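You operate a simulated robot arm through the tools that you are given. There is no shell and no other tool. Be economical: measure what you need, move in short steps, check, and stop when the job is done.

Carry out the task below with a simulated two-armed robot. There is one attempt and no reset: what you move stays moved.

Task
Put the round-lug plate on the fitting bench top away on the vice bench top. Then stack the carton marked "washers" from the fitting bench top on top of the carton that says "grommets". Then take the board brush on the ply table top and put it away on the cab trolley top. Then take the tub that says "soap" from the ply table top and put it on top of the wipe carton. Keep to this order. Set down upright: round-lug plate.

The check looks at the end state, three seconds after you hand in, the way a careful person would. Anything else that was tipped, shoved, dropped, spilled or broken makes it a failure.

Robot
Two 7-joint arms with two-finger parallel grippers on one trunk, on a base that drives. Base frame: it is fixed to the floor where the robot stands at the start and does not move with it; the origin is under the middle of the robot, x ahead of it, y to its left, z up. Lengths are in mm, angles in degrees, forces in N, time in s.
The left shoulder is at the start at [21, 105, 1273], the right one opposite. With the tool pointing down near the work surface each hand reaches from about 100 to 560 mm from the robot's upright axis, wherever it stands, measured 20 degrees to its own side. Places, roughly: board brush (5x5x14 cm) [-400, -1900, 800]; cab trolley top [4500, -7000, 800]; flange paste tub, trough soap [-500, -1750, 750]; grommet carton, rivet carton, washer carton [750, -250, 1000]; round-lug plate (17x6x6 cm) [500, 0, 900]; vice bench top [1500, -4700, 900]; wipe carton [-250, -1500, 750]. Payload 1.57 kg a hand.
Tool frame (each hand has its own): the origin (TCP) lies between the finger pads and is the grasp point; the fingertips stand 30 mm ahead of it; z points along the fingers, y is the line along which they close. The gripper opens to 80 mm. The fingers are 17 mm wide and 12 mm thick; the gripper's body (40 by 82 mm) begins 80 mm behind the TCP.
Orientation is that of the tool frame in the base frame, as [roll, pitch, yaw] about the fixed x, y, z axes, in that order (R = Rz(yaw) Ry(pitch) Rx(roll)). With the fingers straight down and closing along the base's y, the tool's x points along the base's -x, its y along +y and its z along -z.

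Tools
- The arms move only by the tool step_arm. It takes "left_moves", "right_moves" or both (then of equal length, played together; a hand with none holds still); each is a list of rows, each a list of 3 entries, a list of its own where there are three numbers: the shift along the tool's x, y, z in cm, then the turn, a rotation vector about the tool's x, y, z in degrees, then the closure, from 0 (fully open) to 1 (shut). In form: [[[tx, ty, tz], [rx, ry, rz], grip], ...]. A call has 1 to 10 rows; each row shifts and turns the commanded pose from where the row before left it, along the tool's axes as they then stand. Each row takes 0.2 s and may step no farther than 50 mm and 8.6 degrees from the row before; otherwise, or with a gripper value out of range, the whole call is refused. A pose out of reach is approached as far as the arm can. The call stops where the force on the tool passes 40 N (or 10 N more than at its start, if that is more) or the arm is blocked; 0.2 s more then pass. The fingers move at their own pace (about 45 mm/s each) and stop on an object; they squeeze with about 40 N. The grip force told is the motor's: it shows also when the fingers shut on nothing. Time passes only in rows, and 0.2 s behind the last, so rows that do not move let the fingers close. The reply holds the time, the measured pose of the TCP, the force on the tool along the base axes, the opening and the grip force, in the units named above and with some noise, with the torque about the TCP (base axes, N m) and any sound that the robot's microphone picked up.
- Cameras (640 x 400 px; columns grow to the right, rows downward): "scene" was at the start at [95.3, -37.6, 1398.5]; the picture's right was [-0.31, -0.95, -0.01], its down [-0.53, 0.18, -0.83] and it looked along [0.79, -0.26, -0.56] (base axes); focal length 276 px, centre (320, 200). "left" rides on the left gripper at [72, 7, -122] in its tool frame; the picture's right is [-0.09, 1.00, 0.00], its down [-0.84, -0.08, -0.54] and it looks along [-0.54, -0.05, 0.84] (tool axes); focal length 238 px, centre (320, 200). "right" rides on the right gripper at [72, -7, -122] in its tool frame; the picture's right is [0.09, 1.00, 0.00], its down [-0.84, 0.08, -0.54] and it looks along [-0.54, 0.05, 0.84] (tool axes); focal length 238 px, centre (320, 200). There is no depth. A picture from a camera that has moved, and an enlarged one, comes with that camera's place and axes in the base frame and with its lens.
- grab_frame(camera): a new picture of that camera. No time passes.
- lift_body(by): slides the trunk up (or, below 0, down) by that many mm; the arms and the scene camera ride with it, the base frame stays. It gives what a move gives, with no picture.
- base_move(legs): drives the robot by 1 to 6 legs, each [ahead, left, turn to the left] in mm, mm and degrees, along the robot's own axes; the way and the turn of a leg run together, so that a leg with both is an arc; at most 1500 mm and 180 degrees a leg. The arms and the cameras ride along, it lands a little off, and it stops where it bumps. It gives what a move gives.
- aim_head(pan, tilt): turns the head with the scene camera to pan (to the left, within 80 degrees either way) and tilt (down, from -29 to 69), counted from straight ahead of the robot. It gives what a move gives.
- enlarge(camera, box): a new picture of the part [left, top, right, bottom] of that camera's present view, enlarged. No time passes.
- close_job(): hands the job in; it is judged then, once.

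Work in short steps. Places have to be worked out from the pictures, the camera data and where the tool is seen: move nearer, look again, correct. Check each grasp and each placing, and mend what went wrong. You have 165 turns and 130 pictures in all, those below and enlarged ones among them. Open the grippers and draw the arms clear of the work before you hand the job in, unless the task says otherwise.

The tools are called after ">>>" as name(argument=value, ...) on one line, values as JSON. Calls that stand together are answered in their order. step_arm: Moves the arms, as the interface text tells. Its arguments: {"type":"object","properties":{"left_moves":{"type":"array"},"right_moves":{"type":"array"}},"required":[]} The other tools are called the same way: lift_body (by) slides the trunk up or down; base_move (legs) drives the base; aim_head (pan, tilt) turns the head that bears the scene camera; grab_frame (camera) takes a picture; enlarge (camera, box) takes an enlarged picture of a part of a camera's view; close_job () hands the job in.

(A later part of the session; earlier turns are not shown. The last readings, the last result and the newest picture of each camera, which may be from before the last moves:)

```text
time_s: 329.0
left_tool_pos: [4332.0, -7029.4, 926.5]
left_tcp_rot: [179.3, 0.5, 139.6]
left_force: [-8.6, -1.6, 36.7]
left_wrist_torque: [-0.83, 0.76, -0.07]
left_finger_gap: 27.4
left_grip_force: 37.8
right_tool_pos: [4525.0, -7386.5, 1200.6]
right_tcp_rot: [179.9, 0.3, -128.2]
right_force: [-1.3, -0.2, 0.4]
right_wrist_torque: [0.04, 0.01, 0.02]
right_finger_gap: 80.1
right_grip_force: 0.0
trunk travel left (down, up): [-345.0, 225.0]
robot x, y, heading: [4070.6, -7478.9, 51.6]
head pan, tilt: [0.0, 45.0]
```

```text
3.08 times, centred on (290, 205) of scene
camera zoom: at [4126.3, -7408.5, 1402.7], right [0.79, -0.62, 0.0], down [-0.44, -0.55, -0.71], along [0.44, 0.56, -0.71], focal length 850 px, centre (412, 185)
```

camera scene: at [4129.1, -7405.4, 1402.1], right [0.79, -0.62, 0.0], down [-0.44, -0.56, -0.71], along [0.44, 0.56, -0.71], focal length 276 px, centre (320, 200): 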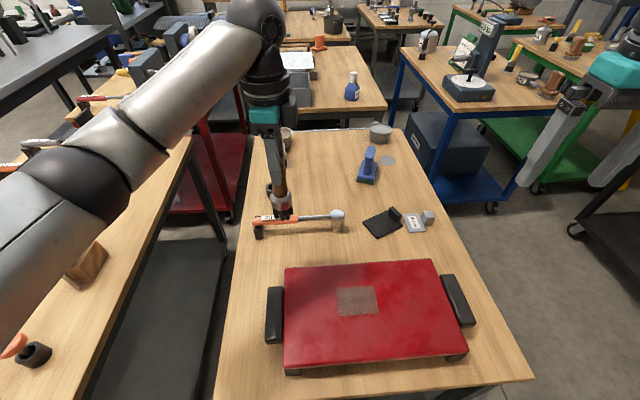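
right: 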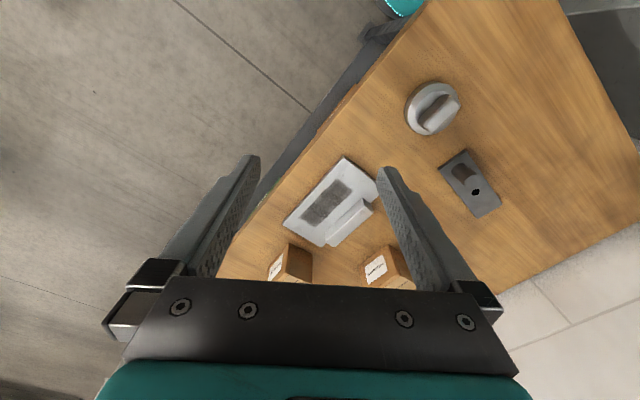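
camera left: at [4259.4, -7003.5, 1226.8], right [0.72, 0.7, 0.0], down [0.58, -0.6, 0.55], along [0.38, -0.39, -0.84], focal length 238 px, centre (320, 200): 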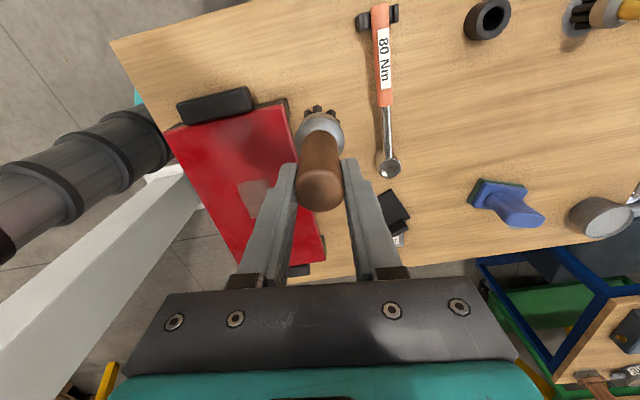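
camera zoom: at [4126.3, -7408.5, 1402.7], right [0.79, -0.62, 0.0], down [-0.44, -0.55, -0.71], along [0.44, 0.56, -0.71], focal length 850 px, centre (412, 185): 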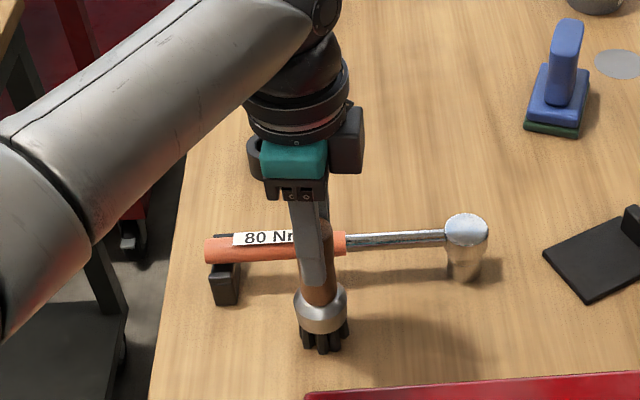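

The brush is standing on the trolley. I'll ease the pressure and release.

>>> step_arm(left_moves=[[[0, 0, -0.45], [0, 0, 0], 1], [[0, 0, 0], [0, 0, 0], 0.75], [[0, 0, 0], [0, 0, 0], 0.5], [[0, 0, 0], [0, 0, 0], 0.2], [[0, 0, 0], [0, 0, 0], 0], [[0, 0, -2], [0, 0, 0], 0], [[0, 0, -4.5], [0, 0, 0], 0], [[0, 0, -4.5], [0, 0, 0], 0], [[0, 0, -4.5], [0, 0, 0], 0], [[0, -3, -3], [0, 0, 0], 0]])

>>> grab_frame(camera="scene")

```text
time_s: 331.2
left_tool_pos: [4310.3, -7050.5, 1112.1]
left_tcp_rot: [179.8, 0.4, 139.6]
left_force: [0.1, -0.2, 0.3]
left_wrist_torque: [0.03, -0.01, -0.02]
left_finger_gap: 80.0
left_grip_force: 0.1
right_tool_pos: [4524.9, -7385.5, 1199.8]
right_tcp_rot: [179.9, 0.1, -128.2]
right_force: [-0.4, -0.1, -0.9]
right_wrist_torque: [0.03, 0.0, -0.02]
right_finger_gap: 80.1
right_grip_force: 0.1
trunk travel left (down, up): [-345.0, 225.0]
robot x, y, heading: [4072.4, -7475.3, 51.8]
head pan, tilt: [0.0, 45.0]
```

```text
44 pictures are left
camera scene: at [4127.7, -7405.8, 1402.2], right [0.79, -0.62, 0.0], down [-0.44, -0.56, -0.71], along [0.44, 0.56, -0.71], focal length 276 px, centre (320, 200)
```

scene: 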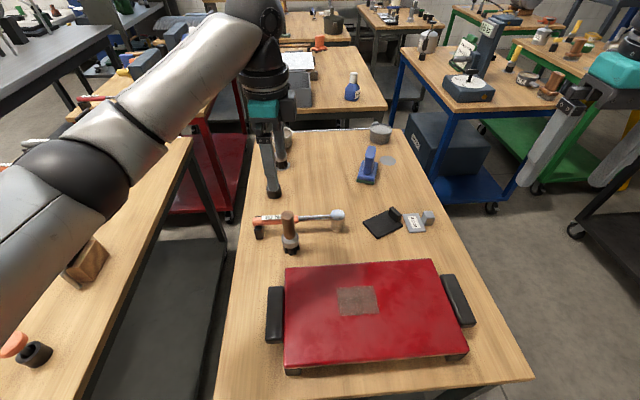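

The brush is standing on the trolley with nothing disturbed. Now I'll go back for the soap, retracing the route while keeping my heading and sidestepping, since the base is omnidirectional.

>>> lift_body(by=200)

>>> base_move(legs=[[-235, 0, 0], [0, 0, 3.2], [-1053, 844, 0], [0, 990, 0], [0, 986, 0]])

>>> aim_head(pan=0, tilt=20)

>>> grab_frame(camera="scene")

```text
time_s: 333.4
left_tool_pos: [4311.4, -7051.8, 1311.4]
left_tcp_rot: [179.8, 0.4, 139.5]
left_force: [-0.5, -0.7, 0.0]
left_wrist_torque: [0.03, -0.01, 0.05]
left_finger_gap: 80.0
left_grip_force: 0.2
right_tool_pos: [4525.8, -7385.4, 1399.8]
right_tcp_rot: [179.9, 0.0, -128.3]
right_force: [-0.3, -0.7, -0.9]
right_wrist_torque: [0.0, 0.0, 0.01]
right_finger_gap: 79.9
right_grip_force: 0.2
trunk travel left (down, up): [-545.0, 25.0]
robot x, y, heading: [4072.5, -7473.9, 52.1]
head pan, tilt: [0.0, 45.0]
```

```text
time_s: 351.4
left_tool_pos: [1237.7, -6476.1, 1311.2]
left_tcp_rot: [179.8, 0.4, 142.1]
left_force: [0.4, 0.4, 0.1]
left_wrist_torque: [0.01, -0.02, 0.02]
left_finger_gap: 80.1
left_grip_force: 0.1
right_tool_pos: [1467.2, -6801.1, 1398.8]
right_tcp_rot: [180.0, 0.0, -125.8]
right_force: [-1.0, -0.3, -0.6]
right_wrist_torque: [0.02, -0.01, 0.0]
right_finger_gap: 80.2
right_grip_force: 0.0
trunk travel left (down, up): [-545.0, 25.0]
robot x, y, heading: [1020.3, -6912.9, 54.2]
head pan, tilt: [0.0, 45.0]
```

```text
time_s: 352.3
left_tool_pos: [1237.6, -6475.9, 1311.8]
left_tcp_rot: [179.8, 0.3, 142.1]
left_force: [0.7, -1.3, -0.2]
left_wrist_torque: [0.0, -0.01, 0.02]
left_finger_gap: 80.3
left_grip_force: 0.1
right_tool_pos: [1468.0, -6801.0, 1397.7]
right_tcp_rot: [179.9, 0.2, -125.6]
right_force: [0.4, 0.2, -0.1]
right_wrist_torque: [0.0, 0.0, 0.0]
right_finger_gap: 79.9
right_grip_force: 0.1
trunk travel left (down, up): [-545.0, 25.0]
robot x, y, heading: [1014.2, -6910.2, 54.2]
head pan, tilt: [0.0, 20.0]
```

```text
43 pictures are left
camera scene: at [1078.6, -6828.2, 1640.8], right [0.81, -0.58, 0.0], down [-0.2, -0.28, -0.94], along [0.55, 0.76, -0.34], focal length 276 px, centre (320, 200)
```

scene: 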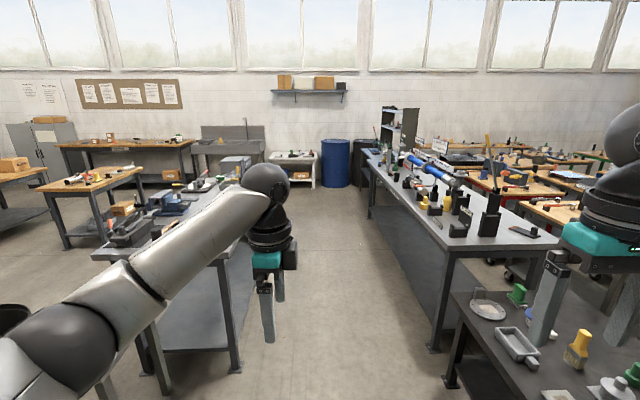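

The aisle back is clear and I'm centred in it. I'll drive its length.

>>> base_move(legs=[[1485, 0, 0], [1485, 0, 0], [1470, 0, 0]])

```text
time_s: 373.6
left_tool_pos: [3732.0, -2767.4, 1312.5]
left_tcp_rot: [179.7, 0.4, 143.3]
left_force: [-1.0, 0.2, -0.6]
left_wrist_torque: [-0.01, 0.02, 0.02]
left_finger_gap: 80.3
left_grip_force: 0.1
right_tool_pos: [3968.5, -3087.1, 1398.2]
right_tcp_rot: [179.8, 0.1, -124.5]
right_force: [0.0, 0.1, 0.8]
right_wrist_torque: [0.0, -0.02, 0.03]
right_finger_gap: 79.9
right_grip_force: 0.0
trunk travel left (down, up): [-545.0, 25.0]
robot x, y, heading: [3524.1, -3208.7, 55.7]
head pan, tilt: [0.0, 20.0]
```

>>> base_move(legs=[[0, 1400, 0], [0, 1400, 0], [0, 1400, 0], [0, 770, 0]])

>>> aim_head(pan=75, tilt=25)

>>> grab_frame(camera="scene")

```text
time_s: 397.6
left_tool_pos: [-336.2, 102.7, 1311.9]
left_tcp_rot: [179.8, 0.5, 142.2]
left_force: [0.2, -0.4, 0.2]
left_wrist_torque: [0.01, 0.0, 0.0]
left_finger_gap: 80.2
left_grip_force: 0.0
right_tool_pos: [-105.5, -222.0, 1399.0]
right_tcp_rot: [180.0, 0.1, -125.5]
right_force: [0.8, 0.8, -0.8]
right_wrist_torque: [-0.01, -0.03, 0.02]
right_finger_gap: 79.7
right_grip_force: 0.1
trunk travel left (down, up): [-545.0, 25.0]
robot x, y, heading: [-555.8, -333.4, 54.7]
head pan, tilt: [0.0, 20.0]
```

```text
time_s: 399.1
left_tool_pos: [-336.5, 102.2, 1312.6]
left_tcp_rot: [179.8, 0.4, 142.3]
left_force: [-1.0, 0.1, -0.2]
left_wrist_torque: [0.0, -0.01, -0.03]
left_finger_gap: 79.9
left_grip_force: 0.0
right_tool_pos: [-105.0, -221.8, 1399.8]
right_tcp_rot: [179.9, 0.0, -125.6]
right_force: [-0.2, 0.5, 0.0]
right_wrist_torque: [0.02, 0.02, 0.04]
right_finger_gap: 79.8
right_grip_force: 0.0
trunk travel left (down, up): [-545.0, 25.0]
robot x, y, heading: [-554.0, -334.0, 54.5]
head pan, tilt: [75.0, 25.0]
```

```text
42 pictures are left
camera scene: at [-607.2, -255.0, 1632.7], right [0.77, 0.64, 0.0], down [0.27, -0.33, -0.91], along [-0.58, 0.7, -0.42], focal length 276 px, centre (320, 200)
```

scene: 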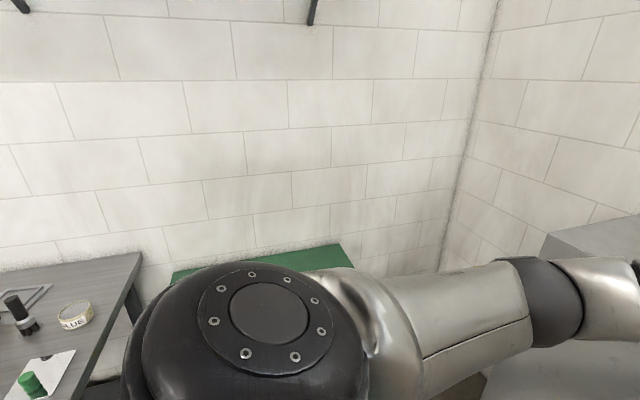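

The green table is to my left with enough clearance. I'll back along the ply table's far side and turn to face it.

>>> base_move(legs=[[-900, 0, 0], [0, 0, -91.2]])

>>> lift_body(by=-220)

>>> aim_head(pan=0, tilt=40)

>>> grab_frame(camera="scene")

```text
time_s: 407.7
left_tool_pos: [-649.0, -1292.2, 1312.7]
left_tcp_rot: [179.8, 0.4, 51.5]
left_force: [1.2, 0.3, -0.2]
left_wrist_torque: [0.01, 0.02, 0.0]
left_finger_gap: 80.0
left_grip_force: 0.1
right_tool_pos: [-975.6, -1518.5, 1398.7]
right_tcp_rot: [179.9, 0.0, 143.6]
right_force: [0.3, 0.4, -0.1]
right_wrist_torque: [0.0, -0.01, 0.04]
right_finger_gap: 80.0
right_grip_force: 0.0
trunk travel left (down, up): [-545.0, 25.0]
robot x, y, heading: [-1081.3, -1072.5, -36.5]
head pan, tilt: [75.0, 25.0]
```

```text
time_s: 410.0
left_tool_pos: [-647.0, -1291.4, 1092.8]
left_tcp_rot: [179.7, 0.4, 51.5]
left_force: [0.9, 1.1, -0.6]
left_wrist_torque: [0.0, 0.0, -0.03]
left_finger_gap: 80.0
left_grip_force: 0.1
right_tool_pos: [-976.3, -1518.5, 1179.1]
right_tcp_rot: [179.9, 0.1, 143.7]
right_force: [0.2, -0.9, 0.7]
right_wrist_torque: [-0.02, 0.03, 0.02]
right_finger_gap: 80.0
right_grip_force: 0.1
trunk travel left (down, up): [-325.0, 245.0]
robot x, y, heading: [-1083.5, -1069.0, -36.2]
head pan, tilt: [75.0, 25.0]
```

```text
time_s: 411.5
left_tool_pos: [-646.9, -1292.7, 1092.0]
left_tcp_rot: [179.9, 0.4, 51.5]
left_force: [-0.2, 0.4, -0.2]
left_wrist_torque: [0.04, -0.02, 0.03]
left_finger_gap: 80.1
left_grip_force: 0.0
right_tool_pos: [-975.1, -1518.1, 1178.7]
right_tcp_rot: [179.9, 0.1, 143.6]
right_force: [-0.7, 0.3, -0.3]
right_wrist_torque: [0.0, 0.03, 0.01]
right_finger_gap: 80.2
right_grip_force: 0.0
trunk travel left (down, up): [-325.0, 245.0]
robot x, y, heading: [-1079.6, -1068.4, -36.1]
head pan, tilt: [0.0, 40.0]
```

```text
41 pictures are left
camera scene: at [-1005.7, -1125.3, 1389.4], right [-0.59, -0.81, 0.0], down [-0.52, 0.38, -0.77], along [0.62, -0.45, -0.64], focal length 276 px, centre (320, 200)
```

scene: 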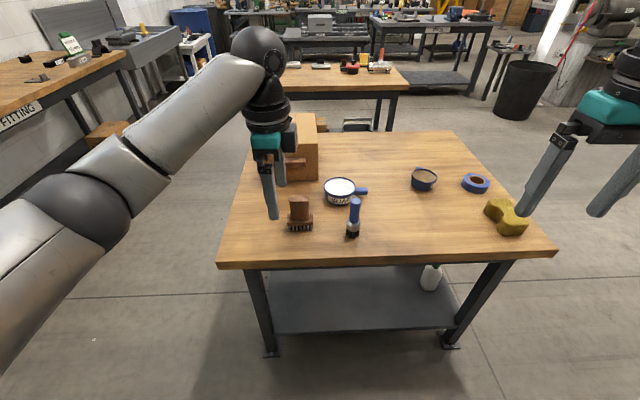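

>>> enlarge(camera="scene", box=[270, 140, 450, 250])

```text
3.56 times, centred on (360, 195) of scene
camera zoom: at [-1005.7, -1125.3, 1389.4], right [-0.59, -0.81, 0.0], down [-0.52, 0.38, -0.77], along [0.62, -0.45, -0.64], focal length 982 px, centre (178, 218)
```

zoom: 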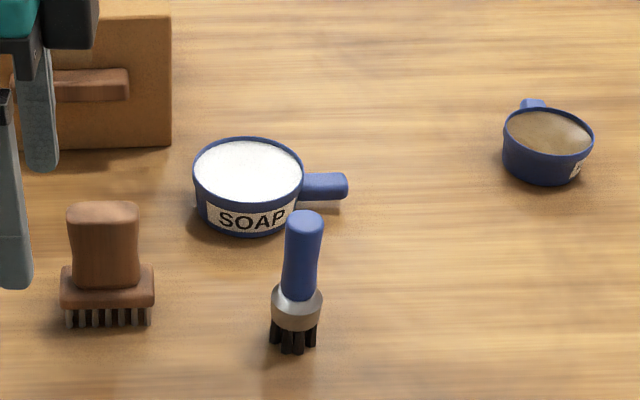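

SOAP is the white tub; its handle points to my right. I'll lift it by the handle with the right hand, then turn the handle toward me so the tub reaches over the wipes carton. First I'll tuck the left hand away and move up.

>>> step_arm(left_moves=[[[2.9, -3.4, -1.8], [0, 0, 0], 0], [[2.9, -3.4, -1.8], [0, 0, 0], 0], [[2.9, -3.4, -1.8], [0, 0, 0], 0], [[2.9, -3.4, -1.8], [0, 0, 0], 0], [[0, 0, 0], [0, 0, 0], 0]])

>>> base_move(legs=[[400, 0, 0]])

>>> aim_head(pan=0, tilt=50)

>>> grab_frame(camera="scene")

```text
time_s: 412.7
left_tool_pos: [-684.0, -1116.3, 1161.9]
left_tcp_rot: [179.8, 0.4, 51.4]
left_force: [0.1, -0.2, -0.4]
left_wrist_torque: [0.02, -0.01, 0.0]
left_finger_gap: 79.9
left_grip_force: 0.0
right_tool_pos: [-974.6, -1519.6, 1179.2]
right_tcp_rot: [179.9, 0.1, 143.6]
right_force: [-0.6, 0.1, 0.2]
right_wrist_torque: [-0.01, 0.02, 0.01]
right_finger_gap: 79.9
right_grip_force: 0.0
trunk travel left (down, up): [-325.0, 245.0]
robot x, y, heading: [-1080.4, -1068.8, -36.6]
head pan, tilt: [0.0, 40.0]
```

```text
time_s: 415.2
left_tool_pos: [-359.2, -1348.4, 1160.9]
left_tcp_rot: [179.8, 0.4, 52.1]
left_force: [0.2, -0.2, 0.5]
left_wrist_torque: [0.02, 0.03, 0.01]
left_finger_gap: 80.1
left_grip_force: 0.0
right_tool_pos: [-647.2, -1753.0, 1179.3]
right_tcp_rot: [180.0, 0.1, 144.4]
right_force: [-0.7, -0.6, 0.2]
right_wrist_torque: [0.0, 0.03, 0.03]
right_finger_gap: 80.1
right_grip_force: 0.1
trunk travel left (down, up): [-325.0, 245.0]
robot x, y, heading: [-757.5, -1303.5, -35.7]
head pan, tilt: [0.0, 40.0]
```

```text
time_s: 415.9
left_tool_pos: [-359.6, -1347.1, 1161.0]
left_tcp_rot: [179.7, 0.5, 52.0]
left_force: [0.1, 0.3, -0.3]
left_wrist_torque: [-0.02, 0.01, 0.0]
left_finger_gap: 80.2
left_grip_force: 0.1
right_tool_pos: [-647.0, -1751.7, 1179.4]
right_tcp_rot: [179.9, 0.1, 144.3]
right_force: [0.9, 0.3, 0.5]
right_wrist_torque: [-0.02, 0.0, 0.0]
right_finger_gap: 79.8
right_grip_force: 0.1
trunk travel left (down, up): [-325.0, 245.0]
robot x, y, heading: [-759.9, -1300.9, -35.8]
head pan, tilt: [0.0, 50.0]
```

```text
39 pictures are left
camera scene: at [-688.7, -1354.5, 1375.3], right [-0.58, -0.81, 0.0], down [-0.62, 0.45, -0.64], along [0.52, -0.38, -0.77], focal length 276 px, centre (320, 200)
```

scene: 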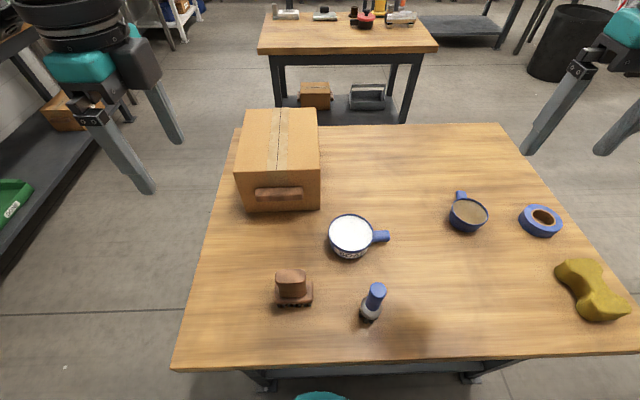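

The carton top is at z≈912, spanning F 485–752 from the camera, and the tub handle is at about (-474, -1689). I'll turn the right hand 90° so its fingers straddle the handle and bring it above.

>>> step_arm(right_moves=[[[0, 0, 0], [0, 0, -8.5], 0], [[0, 0, 0], [0, 0, -8.5], 0], [[0, 0, 0], [0, 0, -8.5], 0], [[0, 0, 0], [0, 0, -8.5], 0], [[0, 0, 1], [0, 0, -8.5], 0], [[0, 0, 2], [0, 0, -8.5], 0], [[0, 0, 2], [0, 0, -8.5], 0], [[0, 0, 2], [0, 0, -8.5], 0], [[0, 0, 2], [0, 0, -8.5], 0], [[0, 0, 2], [0, 0, -8.5], 0]])

```text
time_s: 418.1
left_tool_pos: [-358.2, -1346.0, 1161.7]
left_tcp_rot: [179.7, 0.4, 52.1]
left_force: [0.5, -0.4, -0.3]
left_wrist_torque: [-0.02, 0.01, 0.03]
left_finger_gap: 80.0
left_grip_force: 0.2
right_tool_pos: [-637.9, -1591.9, 1134.6]
right_tcp_rot: [-179.8, -0.1, -142.6]
right_force: [-0.3, 0.6, -0.5]
right_wrist_torque: [0.02, 0.0, -0.01]
right_finger_gap: 80.0
right_grip_force: 0.0
right hand out of reach, approached as far as the arm can: row 5, 6, 7, 8, 9, 10
trunk travel left (down, up): [-325.0, 245.0]
robot x, y, heading: [-756.0, -1300.4, -35.8]
head pan, tilt: [0.0, 50.0]
```

The wrist reached its limit that far out. Nearer the centre it should be free, so I'll move the hand toward the handle and check the pose.

>>> step_arm(right_moves=[[[-3.2, -1.8, 1.5], [0, 0, 0], 0], [[-3.2, -1.8, 1.5], [0, 0, 0], 0], [[-3.2, -1.8, 2], [0, 0, 0], 0], [[-3.2, -1.8, 2], [0, 0, 0], 0], [[-3.2, -1.8, 2], [0, 0, -2.5], 0], [[0, 0, 1.5], [0, 0, -2.5], 0], [[0, 0, 0], [0, 0, 0], 0]])

>>> grab_frame(camera="right")

>>> grab_frame(camera="scene")

```text
time_s: 419.7
left_tool_pos: [-359.6, -1347.0, 1161.4]
left_tcp_rot: [179.9, 0.5, 52.1]
left_force: [-0.5, 0.1, -0.7]
left_wrist_torque: [0.02, 0.02, 0.0]
left_finger_gap: 80.2
left_grip_force: 0.2
right_tool_pos: [-566.2, -1558.6, 1084.8]
right_tcp_rot: [-176.2, -0.4, -135.8]
right_force: [-0.1, 0.4, -0.4]
right_wrist_torque: [0.01, -0.01, -0.02]
right_finger_gap: 80.1
right_grip_force: 0.0
right hand out of reach, approached as far as the arm can: row 1, 2, 3, 4, 5, 6
trunk travel left (down, up): [-325.0, 245.0]
robot x, y, heading: [-756.8, -1305.3, -35.6]
head pan, tilt: [0.0, 50.0]
```

```text
38 pictures are left
camera right: at [-618.6, -1607.7, 1206.5], right [-0.76, 0.65, -0.06], down [0.52, 0.67, 0.53], along [0.39, 0.37, -0.85], focal length 238 px, centre (320, 200)
```

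right: 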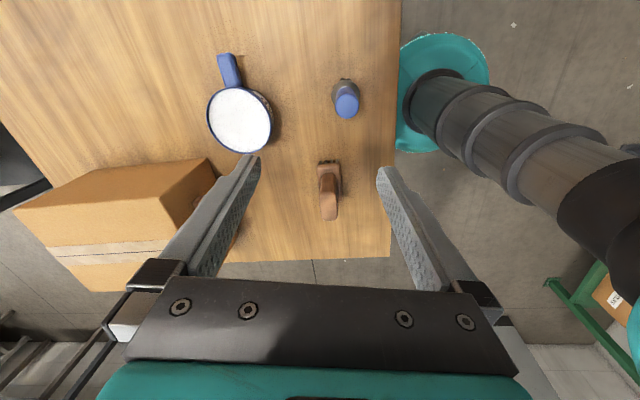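

```text
37 pictures are left
camera scene: at [-688.5, -1355.1, 1375.2], right [-0.58, -0.81, 0.0], down [-0.62, 0.45, -0.64], along [0.52, -0.37, -0.77], focal length 276 px, centre (320, 200)
```

scene: 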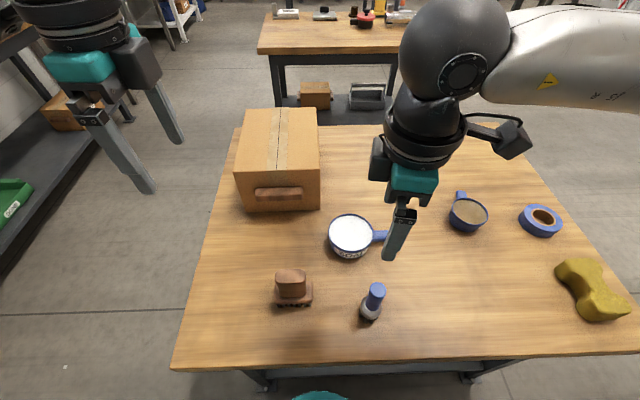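

The right wrist can't turn that far, so I'll use the left hand, which already has the needed orientation. First I'll bring the right hand back to neutral and out of the way.

>>> step_arm(right_moves=[[[0, 0, -3], [0, 0, 8.5], 0], [[0, 0, -3], [0, 0, 8.5], 0], [[0, 0, -3], [0, 0, 8.5], 0], [[0, 0, -3], [0, 0, 8.5], 0], [[0, 0, -3], [0, 0, 8.5], 0], [[0, 0, -3], [0, 0, 8.5], 0], [[0, 0, -2], [0, 0, 8.5], 0], [[0, 0, 0], [0, 0, 8.5], 0], [[0, 0, 0], [0, 0, 8.5], 0], [[0, 0, 0], [0, 0, 8.5], 0]])

```text
time_s: 421.9
left_tool_pos: [-359.5, -1345.2, 1162.4]
left_tcp_rot: [179.8, 0.4, 52.1]
left_force: [-0.4, 0.4, -0.5]
left_wrist_torque: [0.02, 0.01, 0.03]
left_finger_gap: 79.8
left_grip_force: 0.1
right_tool_pos: [-573.4, -1549.1, 1285.5]
right_tcp_rot: [-179.3, 3.7, 139.1]
right_force: [-0.4, 0.2, 0.4]
right_wrist_torque: [0.02, 0.01, -0.01]
right_finger_gap: 80.2
right_grip_force: 0.0
trunk travel left (down, up): [-325.0, 245.0]
robot x, y, heading: [-761.2, -1300.4, -35.8]
head pan, tilt: [0.0, 50.0]
```

>>> step_arm(right_moves=[[[1.5, -4, 0], [0, -1.8, 0], 0], [[1.5, -4, 0], [0, -1.8, 0], 0], [[1, -4, 0], [0, 0, 0], 0], [[1, -4, 0], [0, 0, 0], 0], [[0, -4, 0], [0, 0, 0], 0], [[0, 0, 0], [0, 0, 0], 0]])

>>> base_move(legs=[[0, -260, 0]])

>>> grab_frame(camera="scene")

```text
time_s: 423.3
left_tool_pos: [-359.4, -1347.0, 1162.5]
left_tcp_rot: [179.8, 0.4, 52.1]
left_force: [0.3, -0.5, -0.5]
left_wrist_torque: [0.0, 0.01, 0.0]
left_finger_gap: 80.1
left_grip_force: 0.1
right_tool_pos: [-741.2, -1666.0, 1282.8]
right_tcp_rot: [-179.3, 7.2, 139.2]
right_force: [0.2, 0.0, 0.7]
right_wrist_torque: [-0.04, 0.01, 0.02]
right_finger_gap: 80.0
right_grip_force: 0.1
trunk travel left (down, up): [-325.0, 245.0]
robot x, y, heading: [-758.5, -1302.1, -35.7]
head pan, tilt: [0.0, 50.0]
```

```text
time_s: 425.1
left_tool_pos: [-509.4, -1554.6, 1162.1]
left_tcp_rot: [179.7, 0.4, 51.8]
left_force: [-0.2, 0.5, 0.6]
left_wrist_torque: [0.01, -0.03, 0.03]
left_finger_gap: 80.1
left_grip_force: 0.0
right_tool_pos: [-892.7, -1873.6, 1282.7]
right_tcp_rot: [-179.4, 7.3, 139.0]
right_force: [1.0, 0.3, 0.2]
right_wrist_torque: [-0.01, -0.01, 0.01]
right_finger_gap: 79.8
right_grip_force: 0.0
trunk travel left (down, up): [-325.0, 245.0]
robot x, y, heading: [-906.2, -1510.1, -36.0]
head pan, tilt: [0.0, 50.0]
```

```text
36 pictures are left
camera scene: at [-838.2, -1561.7, 1375.3], right [-0.59, -0.81, 0.0], down [-0.62, 0.45, -0.64], along [0.52, -0.38, -0.77], focal length 276 px, centre (320, 200)
```

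scene: 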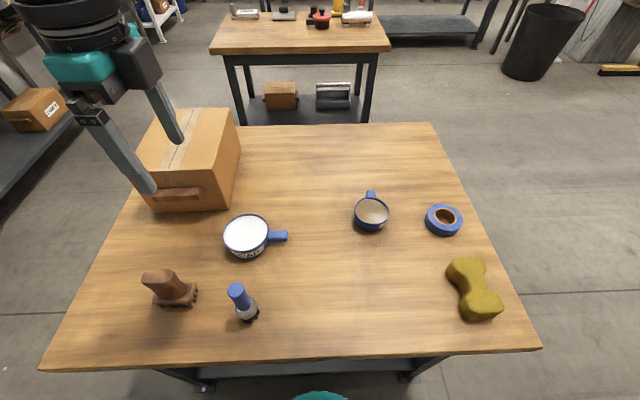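

Robot is placed so the handle is in front of the left hand. I'll bring the left hand over the handle and check with the wrist camera.

>>> step_arm(left_moves=[[[-3.0, 3.6, 1.5], [0, 0, 0], 0], [[-3.0, 3.6, 1.5], [0, 0, 0], 0], [[-3.0, 3.6, 1.5], [0, 0, 0], 0], [[0, 0, 4.5], [0, 0, 0], 0], [[0, 0, 4.5], [0, 0, 0], 0], [[0, 0, 4.5], [0, 0, 0], 0], [[0, 0, 4], [0, 0, 0], 0], [[0, 0, 0], [0, 0, 0], 0]])

>>> grab_frame(camera="left")

>>> enlarge(camera="scene", box=[190, 120, 350, 270])

```text
time_s: 426.9
left_tool_pos: [-480.5, -1693.1, 941.4]
left_tcp_rot: [179.8, 0.4, 51.9]
left_force: [-0.3, -0.3, 0.6]
left_wrist_torque: [0.02, -0.02, 0.03]
left_finger_gap: 80.0
left_grip_force: 0.2
right_tool_pos: [-892.3, -1871.9, 1283.7]
right_tcp_rot: [-179.4, 7.2, 139.0]
right_force: [-0.1, 0.7, 0.8]
right_wrist_torque: [-0.01, 0.0, -0.05]
right_finger_gap: 80.1
right_grip_force: 0.0
trunk travel left (down, up): [-325.0, 245.0]
robot x, y, heading: [-906.8, -1511.6, -36.0]
head pan, tilt: [0.0, 50.0]
```

```text
35 pictures are left
camera left: at [-429.7, -1641.0, 1062.5], right [0.73, -0.69, 0.0], down [-0.58, -0.61, 0.55], along [-0.37, -0.4, -0.84], focal length 238 px, centre (320, 200)
```

left: 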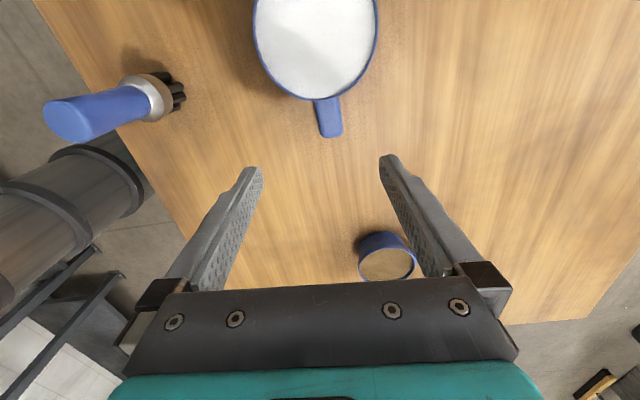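

```text
2.67 times, centred on (270, 195) of scene
camera zoom: at [-837.7, -1560.9, 1375.3], right [-0.59, -0.81, 0.0], down [-0.62, 0.45, -0.64], along [0.52, -0.38, -0.77], focal length 736 px, centre (453, 213)
```

zoom: 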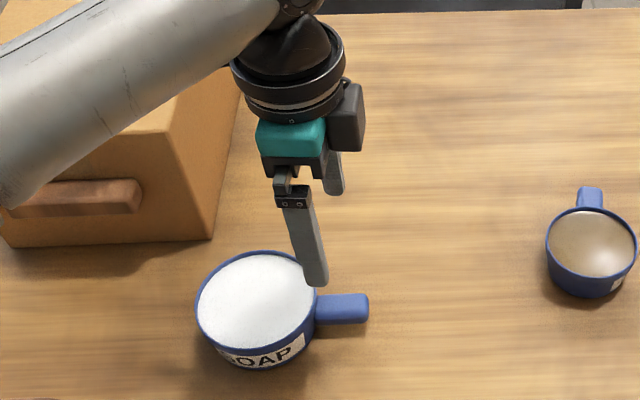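

The handle is angled about 8° relative to the hand and 8 mm off. I'll correct that, descend to handle height and check before closing.

>>> step_arm(left_moves=[[[0.9, 0.9, 0], [0, 0, -8], 0], [[0, 0, 4], [0, 0, 0], 0], [[0, 0, 4], [0, 0, 0], 0], [[0, 0, 3], [0, 0, 0], 0], [[0, 0, 2], [0, 0, 0], 0], [[0, 0, 0], [0, 0, 0], 0]])

>>> grab_frame(camera="left")

>>> enlarge(camera="scene", box=[200, 150, 320, 270])

```text
time_s: 428.3
left_tool_pos: [-465.1, -1692.2, 812.1]
left_tcp_rot: [179.9, 0.4, 59.8]
left_force: [-0.3, 0.4, -0.2]
left_wrist_torque: [0.05, -0.03, -0.01]
left_finger_gap: 79.9
left_grip_force: 0.0
right_tool_pos: [-891.9, -1872.8, 1283.2]
right_tcp_rot: [-179.3, 7.2, 139.0]
right_force: [-0.3, 0.3, -0.2]
right_wrist_torque: [0.01, -0.01, -0.03]
right_finger_gap: 79.6
right_grip_force: 0.0
trunk travel left (down, up): [-325.0, 245.0]
robot x, y, heading: [-906.1, -1510.5, -36.1]
head pan, tilt: [0.0, 50.0]
```

```text
33 pictures are left
camera left: at [-422.1, -1633.6, 933.2], right [0.81, -0.58, 0.0], down [-0.49, -0.68, 0.55], along [-0.32, -0.45, -0.84], focal length 238 px, centre (320, 200)
```

left: 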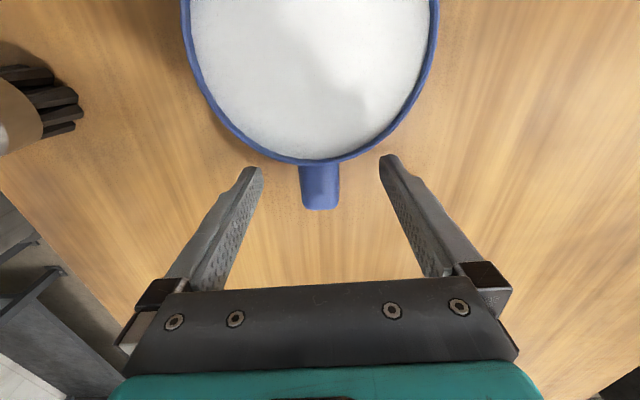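

```text
3.33 times, centred on (260, 210) of scene
camera zoom: at [-837.7, -1561.0, 1375.3], right [-0.59, -0.81, 0.0], down [-0.62, 0.45, -0.64], along [0.52, -0.38, -0.77], focal length 920 px, centre (520, 167)
```

zoom: 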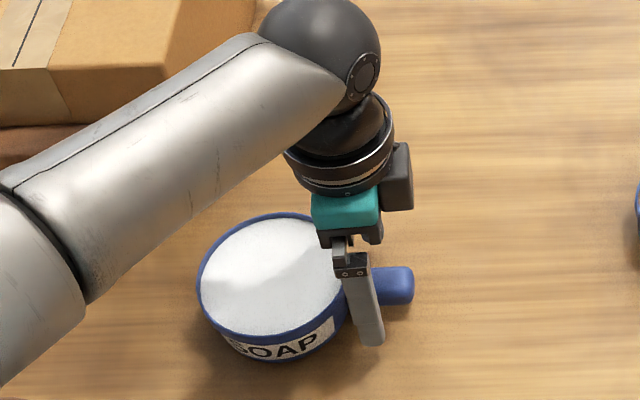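

Centred on the handle. I'll back off 5 mm from the tub wall, lower to the handle's mid-height and close.

>>> step_arm(left_moves=[[[-0.5, 0, 1], [0, 0, 0], 0], [[0, 0, 0.8], [0, 0, 0], 0], [[0, 0, 0], [0, 0, 0], 0.4], [[0, 0, 0], [0, 0, 0], 0.7], [[0, 0, 0], [0, 0, 0], 0.9], [[0, 0, 0], [0, 0, 0], 1], [[0, 0, 0], [0, 0, 0], 1], [[0, 0, 0], [0, 0, 0], 1]])

>>> grab_frame(camera="left")

```text
time_s: 430.1
left_tool_pos: [-467.9, -1696.6, 793.4]
left_tcp_rot: [179.8, 0.5, 59.7]
left_force: [1.5, -0.2, -0.1]
left_wrist_torque: [0.1, 0.08, -0.13]
left_finger_gap: 27.9
left_grip_force: 38.4
right_tool_pos: [-890.7, -1872.6, 1284.4]
right_tcp_rot: [-179.3, 7.3, 138.9]
right_force: [0.5, -0.4, 0.2]
right_wrist_torque: [-0.04, 0.04, -0.03]
right_finger_gap: 80.0
right_grip_force: 0.1
trunk travel left (down, up): [-325.0, 245.0]
robot x, y, heading: [-905.8, -1512.5, -36.0]
head pan, tilt: [0.0, 50.0]
```

```text
31 pictures are left
camera left: at [-425.1, -1638.4, 915.8], right [0.81, -0.58, 0.0], down [-0.49, -0.68, 0.55], along [-0.32, -0.45, -0.84], focal length 238 px, centre (320, 200)
```

left: 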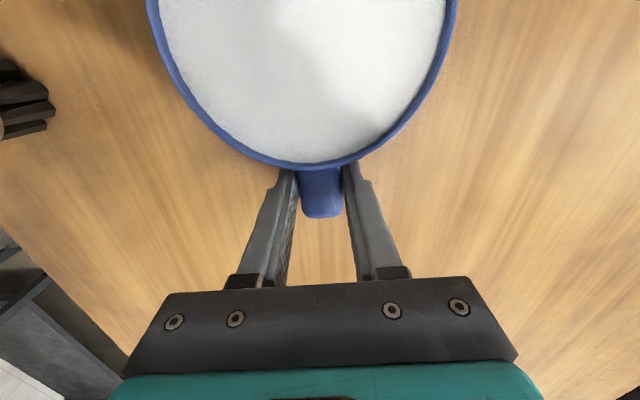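

Gripped at 28 mm. I'll lift 15 mm gently and check weight and tilt.

>>> step_arm(left_moves=[[[0, 0, -0.5], [0, 0, 0], 1], [[0, 0, -0.5], [0, 0, 0], 1], [[0, 0, -0.5], [0, 0, 0], 1], [[0, 0, 0], [0, 0, 0], 1]])

>>> enlarge(camera="scene", box=[200, 150, 320, 270])

```text
time_s: 431.1
left_tool_pos: [-469.7, -1697.4, 808.6]
left_tcp_rot: [179.8, 0.3, 59.8]
left_force: [0.1, -0.2, -3.4]
left_wrist_torque: [-0.22, 0.14, -0.01]
left_finger_gap: 27.5
left_grip_force: 38.1
right_tool_pos: [-892.2, -1872.0, 1281.9]
right_tcp_rot: [-179.4, 7.2, 139.0]
right_force: [0.4, 1.3, 0.7]
right_wrist_torque: [-0.01, 0.0, -0.01]
right_finger_gap: 79.6
right_grip_force: 0.0
trunk travel left (down, up): [-325.0, 245.0]
robot x, y, heading: [-908.4, -1508.6, -36.1]
head pan, tilt: [0.0, 50.0]
```

```text
3.33 times, centred on (260, 210) of scene
camera zoom: at [-837.4, -1561.1, 1375.2], right [-0.59, -0.81, 0.0], down [-0.62, 0.45, -0.64], along [0.52, -0.38, -0.77], focal length 920 px, centre (520, 167)
```

zoom: 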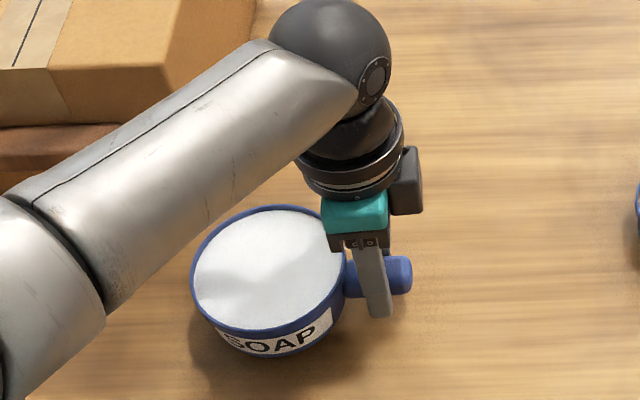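

Fully lifted, 3.4 N and level. I'll raise it clear of the carton top and then start turning the tub forward.

>>> step_arm(left_moves=[[[0, 0, -3], [0, 0, 0], 1], [[0, 0, -4], [0, 0, 0], 1], [[0, 0, -4.5], [0, 0, 0], 1], [[0, 0, -4.5], [0, 0, 0], 1], [[0, 0, -2], [0, 0, 6], 1], [[0, 0, 0], [0, 0, 8], 1], [[0, 0, 0], [0, 0, 8], 1], [[0, 0, 0], [0, 0, 8], 1], [[0, 0, 0], [0, 0, 8], 1], [[0, 0, 0], [0, 0, 8], 1]])

>>> grab_frame(camera="scene")

```text
time_s: 433.3
left_tool_pos: [-469.1, -1696.5, 990.7]
left_tcp_rot: [179.6, 0.1, 13.7]
left_force: [-0.3, 0.0, -3.9]
left_wrist_torque: [-0.02, 0.3, -0.01]
left_finger_gap: 27.6
left_grip_force: 38.3
right_tool_pos: [-892.2, -1872.6, 1282.9]
right_tcp_rot: [-179.3, 7.4, 139.0]
right_force: [-0.2, -0.5, -0.5]
right_wrist_torque: [0.04, -0.02, -0.01]
right_finger_gap: 80.0
right_grip_force: 0.0
trunk travel left (down, up): [-325.0, 245.0]
robot x, y, heading: [-906.7, -1509.6, -35.9]
head pan, tilt: [0.0, 50.0]
```

```text
29 pictures are left
camera scene: at [-837.4, -1561.1, 1375.2], right [-0.59, -0.81, 0.0], down [-0.62, 0.45, -0.64], along [0.52, -0.38, -0.77], focal length 276 px, centre (320, 200)
```

scene: 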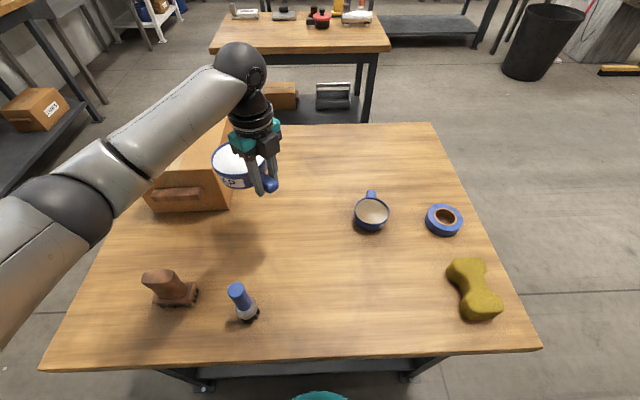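

The turn works freely. I'll continue until the handle points at me.

>>> step_arm(left_moves=[[[0, 0, 0], [0, 0, 8], 1], [[0, 0, 0], [0, 0, 8], 1], [[0, 0, 0], [0, 0, 8], 1], [[0, 0, 0], [0, 0, 8], 1], [[0, 0, 0], [0, 0, 8], 1]])

```text
time_s: 434.5
left_tool_pos: [-469.5, -1696.1, 988.5]
left_tcp_rot: [179.5, -0.1, -26.5]
left_force: [-0.3, -0.2, -4.1]
left_wrist_torque: [0.13, 0.26, -0.02]
left_finger_gap: 27.5
left_grip_force: 38.4
right_tool_pos: [-892.5, -1873.7, 1283.2]
right_tcp_rot: [-179.3, 7.3, 139.1]
right_force: [0.3, 0.9, -0.2]
right_wrist_torque: [0.01, 0.01, 0.0]
right_finger_gap: 80.0
right_grip_force: 0.0
trunk travel left (down, up): [-325.0, 245.0]
robot x, y, heading: [-907.3, -1511.1, -36.1]
head pan, tilt: [0.0, 50.0]
```

The handle now points toward me and the tub sits forward of the hand. I'll raise it 20 mm, sidestep left 253 mm and creep ahead 70 mm to bring it over the carton.

>>> step_arm(left_moves=[[[0, 0, -2], [0, 0, 0], 1], [[0, 0, 0], [0, 0, 0], 1]])

>>> base_move(legs=[[0, 253, 0], [70, 0, 0]])

>>> grab_frame(camera="scene")

```text
time_s: 435.1
left_tool_pos: [-468.9, -1695.9, 1010.1]
left_tcp_rot: [179.6, -0.1, -26.2]
left_force: [-0.3, 0.0, -4.3]
left_wrist_torque: [0.11, 0.23, 0.02]
left_finger_gap: 27.8
left_grip_force: 37.9
right_tool_pos: [-891.5, -1873.2, 1283.7]
right_tcp_rot: [-179.3, 7.3, 138.9]
right_force: [-0.2, -0.2, 0.4]
right_wrist_torque: [-0.03, -0.03, 0.03]
right_finger_gap: 80.0
right_grip_force: 0.0
trunk travel left (down, up): [-325.0, 245.0]
robot x, y, heading: [-904.7, -1510.8, -35.9]
head pan, tilt: [0.0, 50.0]
```

```text
time_s: 437.6
left_tool_pos: [-290.9, -1520.8, 1007.1]
left_tcp_rot: [179.8, 0.0, -26.5]
left_force: [-0.3, 0.2, -3.8]
left_wrist_torque: [0.16, 0.24, 0.05]
left_finger_gap: 27.4
left_grip_force: 37.7
right_tool_pos: [-714.6, -1696.7, 1283.8]
right_tcp_rot: [-179.3, 7.2, 138.7]
right_force: [0.0, -0.2, -0.8]
right_wrist_torque: [-0.02, -0.01, -0.03]
right_finger_gap: 80.0
right_grip_force: 0.0
trunk travel left (down, up): [-325.0, 245.0]
robot x, y, heading: [-726.2, -1332.0, -36.3]
head pan, tilt: [0.0, 50.0]
stopped in leg 2: the robot was blocked; the commanded pose is now the measured one
```

```text
28 pictures are left
camera scene: at [-658.4, -1384.8, 1375.3], right [-0.59, -0.81, 0.0], down [-0.62, 0.45, -0.64], along [0.52, -0.38, -0.77], focal length 276 px, centre (320, 200)
```

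scene: 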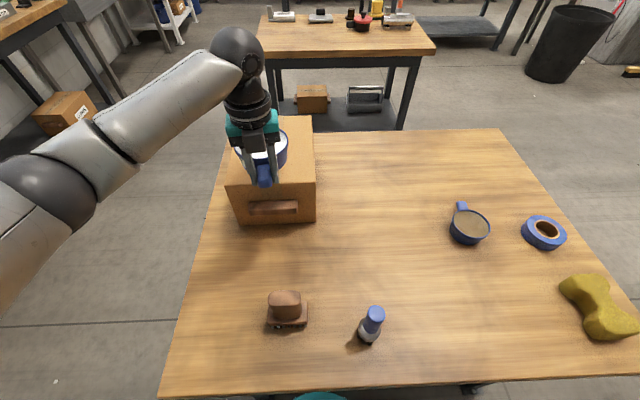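

The tub is over the carton's near part; the base just touched the table's frame, so I'll finish with the arm. I'll extend 65 mm further, then check.

>>> step_arm(left_moves=[[[3.3, 0.8, 0], [0, 0, 0], 1], [[3.2, 0.7, 0], [0, 0, 0], 1], [[0, 0, 2], [0, 0, 0], 1], [[0, 0, 0], [0, 0, 0], 1]])

>>> enlarge(camera="scene", box=[200, 80, 340, 240])

>>> grab_frame(camera="left")

```text
time_s: 438.6
left_tool_pos: [-236.7, -1564.5, 990.8]
left_tcp_rot: [179.7, 0.0, -26.3]
left_force: [-0.2, -0.4, -3.9]
left_wrist_torque: [0.13, 0.23, -0.02]
left_finger_gap: 27.7
left_grip_force: 37.9
right_tool_pos: [-712.7, -1696.7, 1282.9]
right_tcp_rot: [-179.3, 7.2, 138.7]
right_force: [0.4, 0.9, -0.5]
right_wrist_torque: [0.02, -0.05, 0.02]
right_finger_gap: 80.0
right_grip_force: 0.0
trunk travel left (down, up): [-325.0, 245.0]
robot x, y, heading: [-728.2, -1335.6, -35.9]
head pan, tilt: [0.0, 50.0]
```

```text
2.50 times, centred on (270, 160) of scene
camera zoom: at [-657.8, -1385.2, 1375.2], right [-0.59, -0.81, 0.0], down [-0.62, 0.45, -0.64], along [0.52, -0.38, -0.77], focal length 690 px, centre (445, 300)
```

zoom: 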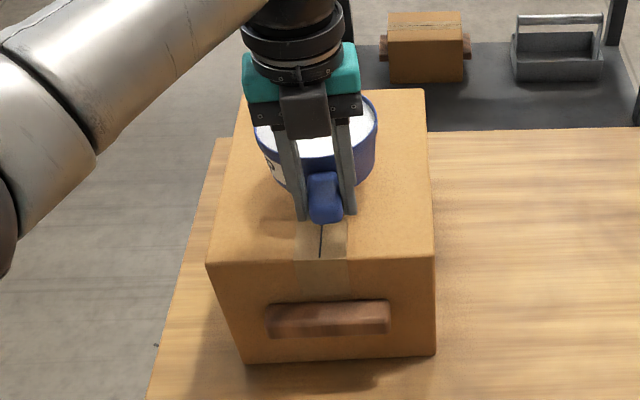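

```text
26 pictures are left
camera left: at [-174.6, -1602.2, 1112.3], right [-0.52, -0.85, 0.01], down [-0.71, 0.44, 0.54], along [-0.46, 0.28, -0.84], focal length 238 px, centre (320, 200)
```

left: 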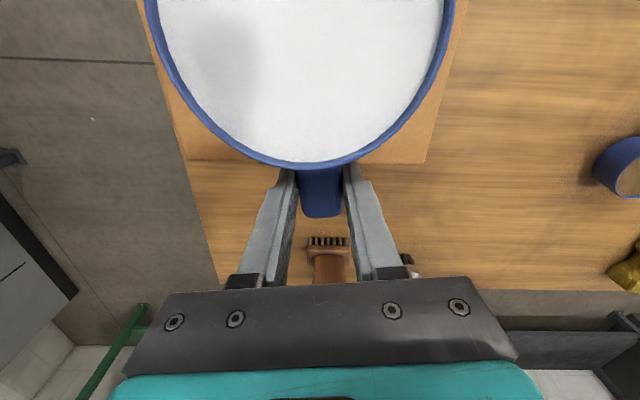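

The tub centre is about 89 mm inside the carton's near edge and the tub is level. I'll lower it in small steps.

>>> step_arm(left_moves=[[[0, 0, 1.2], [0, 0, 0], 1], [[0, 0, 1], [0, 0, 0], 1], [[0, 0, 0], [0, 0, 0], 1]])

>>> enlarge(camera="scene", box=[210, 90, 330, 210])

```text
time_s: 439.4
left_tool_pos: [-237.3, -1565.3, 967.0]
left_tcp_rot: [179.7, 0.0, -26.3]
left_force: [-0.3, 0.8, -4.6]
left_wrist_torque: [0.15, 0.26, 0.02]
left_finger_gap: 27.7
left_grip_force: 37.8
right_tool_pos: [-713.9, -1697.9, 1282.4]
right_tcp_rot: [-179.3, 7.2, 138.8]
right_force: [0.2, 0.4, -0.2]
right_wrist_torque: [0.0, 0.01, 0.01]
right_finger_gap: 79.9
right_grip_force: 0.0
trunk travel left (down, up): [-325.0, 245.0]
robot x, y, heading: [-730.3, -1335.1, -36.2]
head pan, tilt: [0.0, 50.0]
```

```text
3.33 times, centred on (270, 150) of scene
camera zoom: at [-657.7, -1385.1, 1375.2], right [-0.59, -0.81, 0.0], down [-0.62, 0.45, -0.64], along [0.52, -0.38, -0.77], focal length 920 px, centre (487, 367)
```

zoom: 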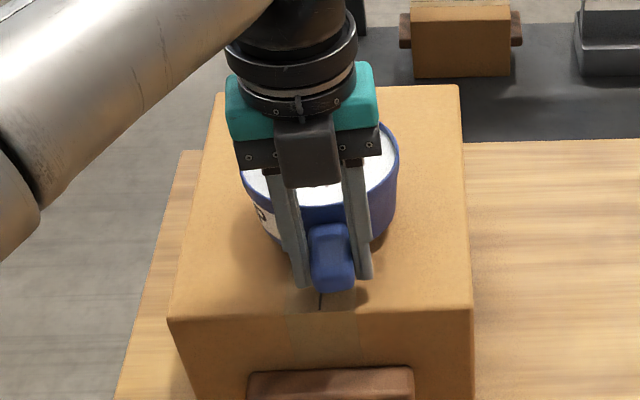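

>>> step_arm(left_moves=[[[0, 0, 0.4], [0, 0, 0], 1], [[0, 0, 0.4], [0, 0, 0], 1], [[0, 0, 0], [0, 0, 0], 1]])

```text
time_s: 440.2
left_tool_pos: [-238.3, -1563.7, 958.7]
left_tcp_rot: [179.6, 0.0, -26.3]
left_force: [-0.3, -0.2, -3.8]
left_wrist_torque: [0.19, 0.23, 0.0]
left_finger_gap: 27.6
left_grip_force: 38.1
right_tool_pos: [-713.6, -1695.8, 1282.5]
right_tcp_rot: [-179.3, 7.3, 138.8]
right_force: [0.4, 0.1, 0.6]
right_wrist_torque: [0.0, -0.04, 0.0]
right_finger_gap: 80.1
right_grip_force: 0.1
trunk travel left (down, up): [-325.0, 245.0]
robot x, y, heading: [-728.5, -1331.3, -36.3]
head pan, tilt: [0.0, 50.0]
```

>>> step_arm(left_moves=[[[0, 0, 0.3], [0, 0, 0], 1], [[0, 0, 0.2], [0, 0, 0], 1], [[0, 0, 0], [0, 0, 0], 1]])

```text
time_s: 441.1
left_tool_pos: [-238.6, -1563.7, 955.2]
left_tcp_rot: [179.7, 0.0, -26.3]
left_force: [-0.6, 0.3, -4.3]
left_wrist_torque: [0.12, 0.24, 0.0]
left_finger_gap: 27.3
left_grip_force: 37.5
right_tool_pos: [-713.6, -1696.7, 1282.8]
right_tcp_rot: [-179.3, 7.2, 138.8]
right_force: [-0.8, -0.1, 0.2]
right_wrist_torque: [-0.01, -0.01, -0.01]
right_finger_gap: 79.8
right_grip_force: 0.0
trunk travel left (down, up): [-325.0, 245.0]
robot x, y, heading: [-729.0, -1332.7, -36.2]
head pan, tilt: [0.0, 50.0]
```

>>> step_arm(left_moves=[[[0, 0, 0.3], [0, 0, 0], 1], [[0, 0, 0.2], [0, 0, 0], 1], [[0, 0, 0], [0, 0, 0], 1]])

>>> enlarge(camera="scene", box=[210, 90, 330, 210])

```text
time_s: 441.9
left_tool_pos: [-239.1, -1563.4, 954.1]
left_tcp_rot: [179.5, -0.5, -26.4]
left_force: [0.3, 4.7, 27.6]
left_wrist_torque: [0.14, -0.75, 0.1]
left_finger_gap: 27.6
left_grip_force: 38.1
right_tool_pos: [-716.1, -1694.9, 1283.0]
right_tcp_rot: [-179.2, 7.4, 138.8]
right_force: [0.0, 0.1, -0.1]
right_wrist_torque: [0.01, 0.01, 0.01]
right_finger_gap: 80.0
right_grip_force: 0.2
trunk travel left (down, up): [-325.0, 245.0]
robot x, y, heading: [-728.0, -1330.7, -36.3]
head pan, tilt: [0.0, 50.0]
```

```text
3.33 times, centred on (270, 150) of scene
camera zoom: at [-660.1, -1383.3, 1375.7], right [-0.59, -0.81, 0.0], down [-0.62, 0.45, -0.64], along [0.52, -0.38, -0.76], focal length 920 px, centre (487, 367)
```

zoom: 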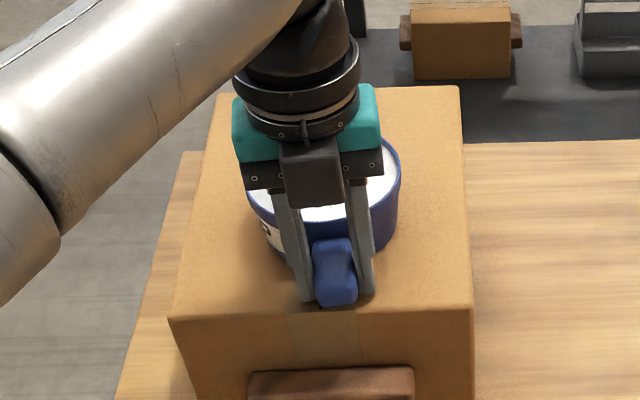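

The tub is on the carton, as the force reversed. I'll ease off 2 mm, open and rise straight up.

>>> step_arm(left_moves=[[[0, 0, -0.2], [0, 0, 0], 1], [[0, 0, 0], [0, 0, 0], 0.8], [[0, 0, 0], [0, 0, 0], 0.5], [[0, 0, 0], [0, 0, 0], 0.2], [[0, 0, 0], [0, 0, 0], 0], [[0, 0, 0], [0, 0, 0], 0], [[0, 0, -3], [0, 0, 0], 0], [[0, 0, -4.5], [0, 0, 0], 0], [[0, 0, -4.5], [0, 0, 0], 0]])

>>> grab_frame(camera="scene")

```text
time_s: 443.9
left_tool_pos: [-237.8, -1563.0, 1072.2]
left_tcp_rot: [179.6, 0.0, -26.4]
left_force: [-0.1, 0.9, 0.3]
left_wrist_torque: [0.01, 0.0, -0.01]
left_finger_gap: 80.3
left_grip_force: 0.0
right_tool_pos: [-713.6, -1696.9, 1282.9]
right_tcp_rot: [-179.2, 7.2, 138.8]
right_force: [0.5, 0.3, -0.9]
right_wrist_torque: [0.03, -0.01, -0.01]
right_finger_gap: 79.9
right_grip_force: 0.0
trunk travel left (down, up): [-325.0, 245.0]
robot x, y, heading: [-726.0, -1331.7, -36.4]
head pan, tilt: [0.0, 50.0]
```

```text
23 pictures are left
camera scene: at [-658.4, -1385.0, 1375.3], right [-0.59, -0.81, 0.0], down [-0.62, 0.45, -0.64], along [0.52, -0.38, -0.77], focal length 276 px, centre (320, 200)
```

scene: 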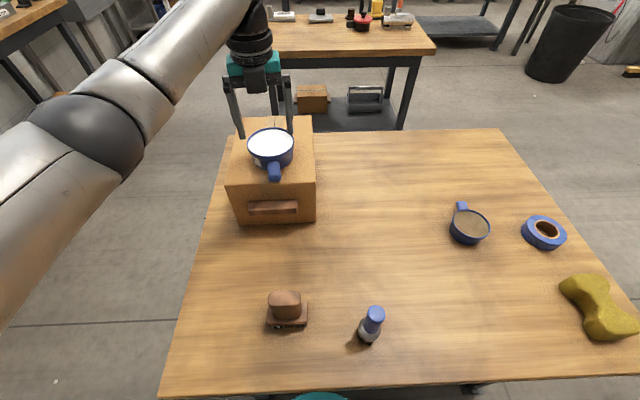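

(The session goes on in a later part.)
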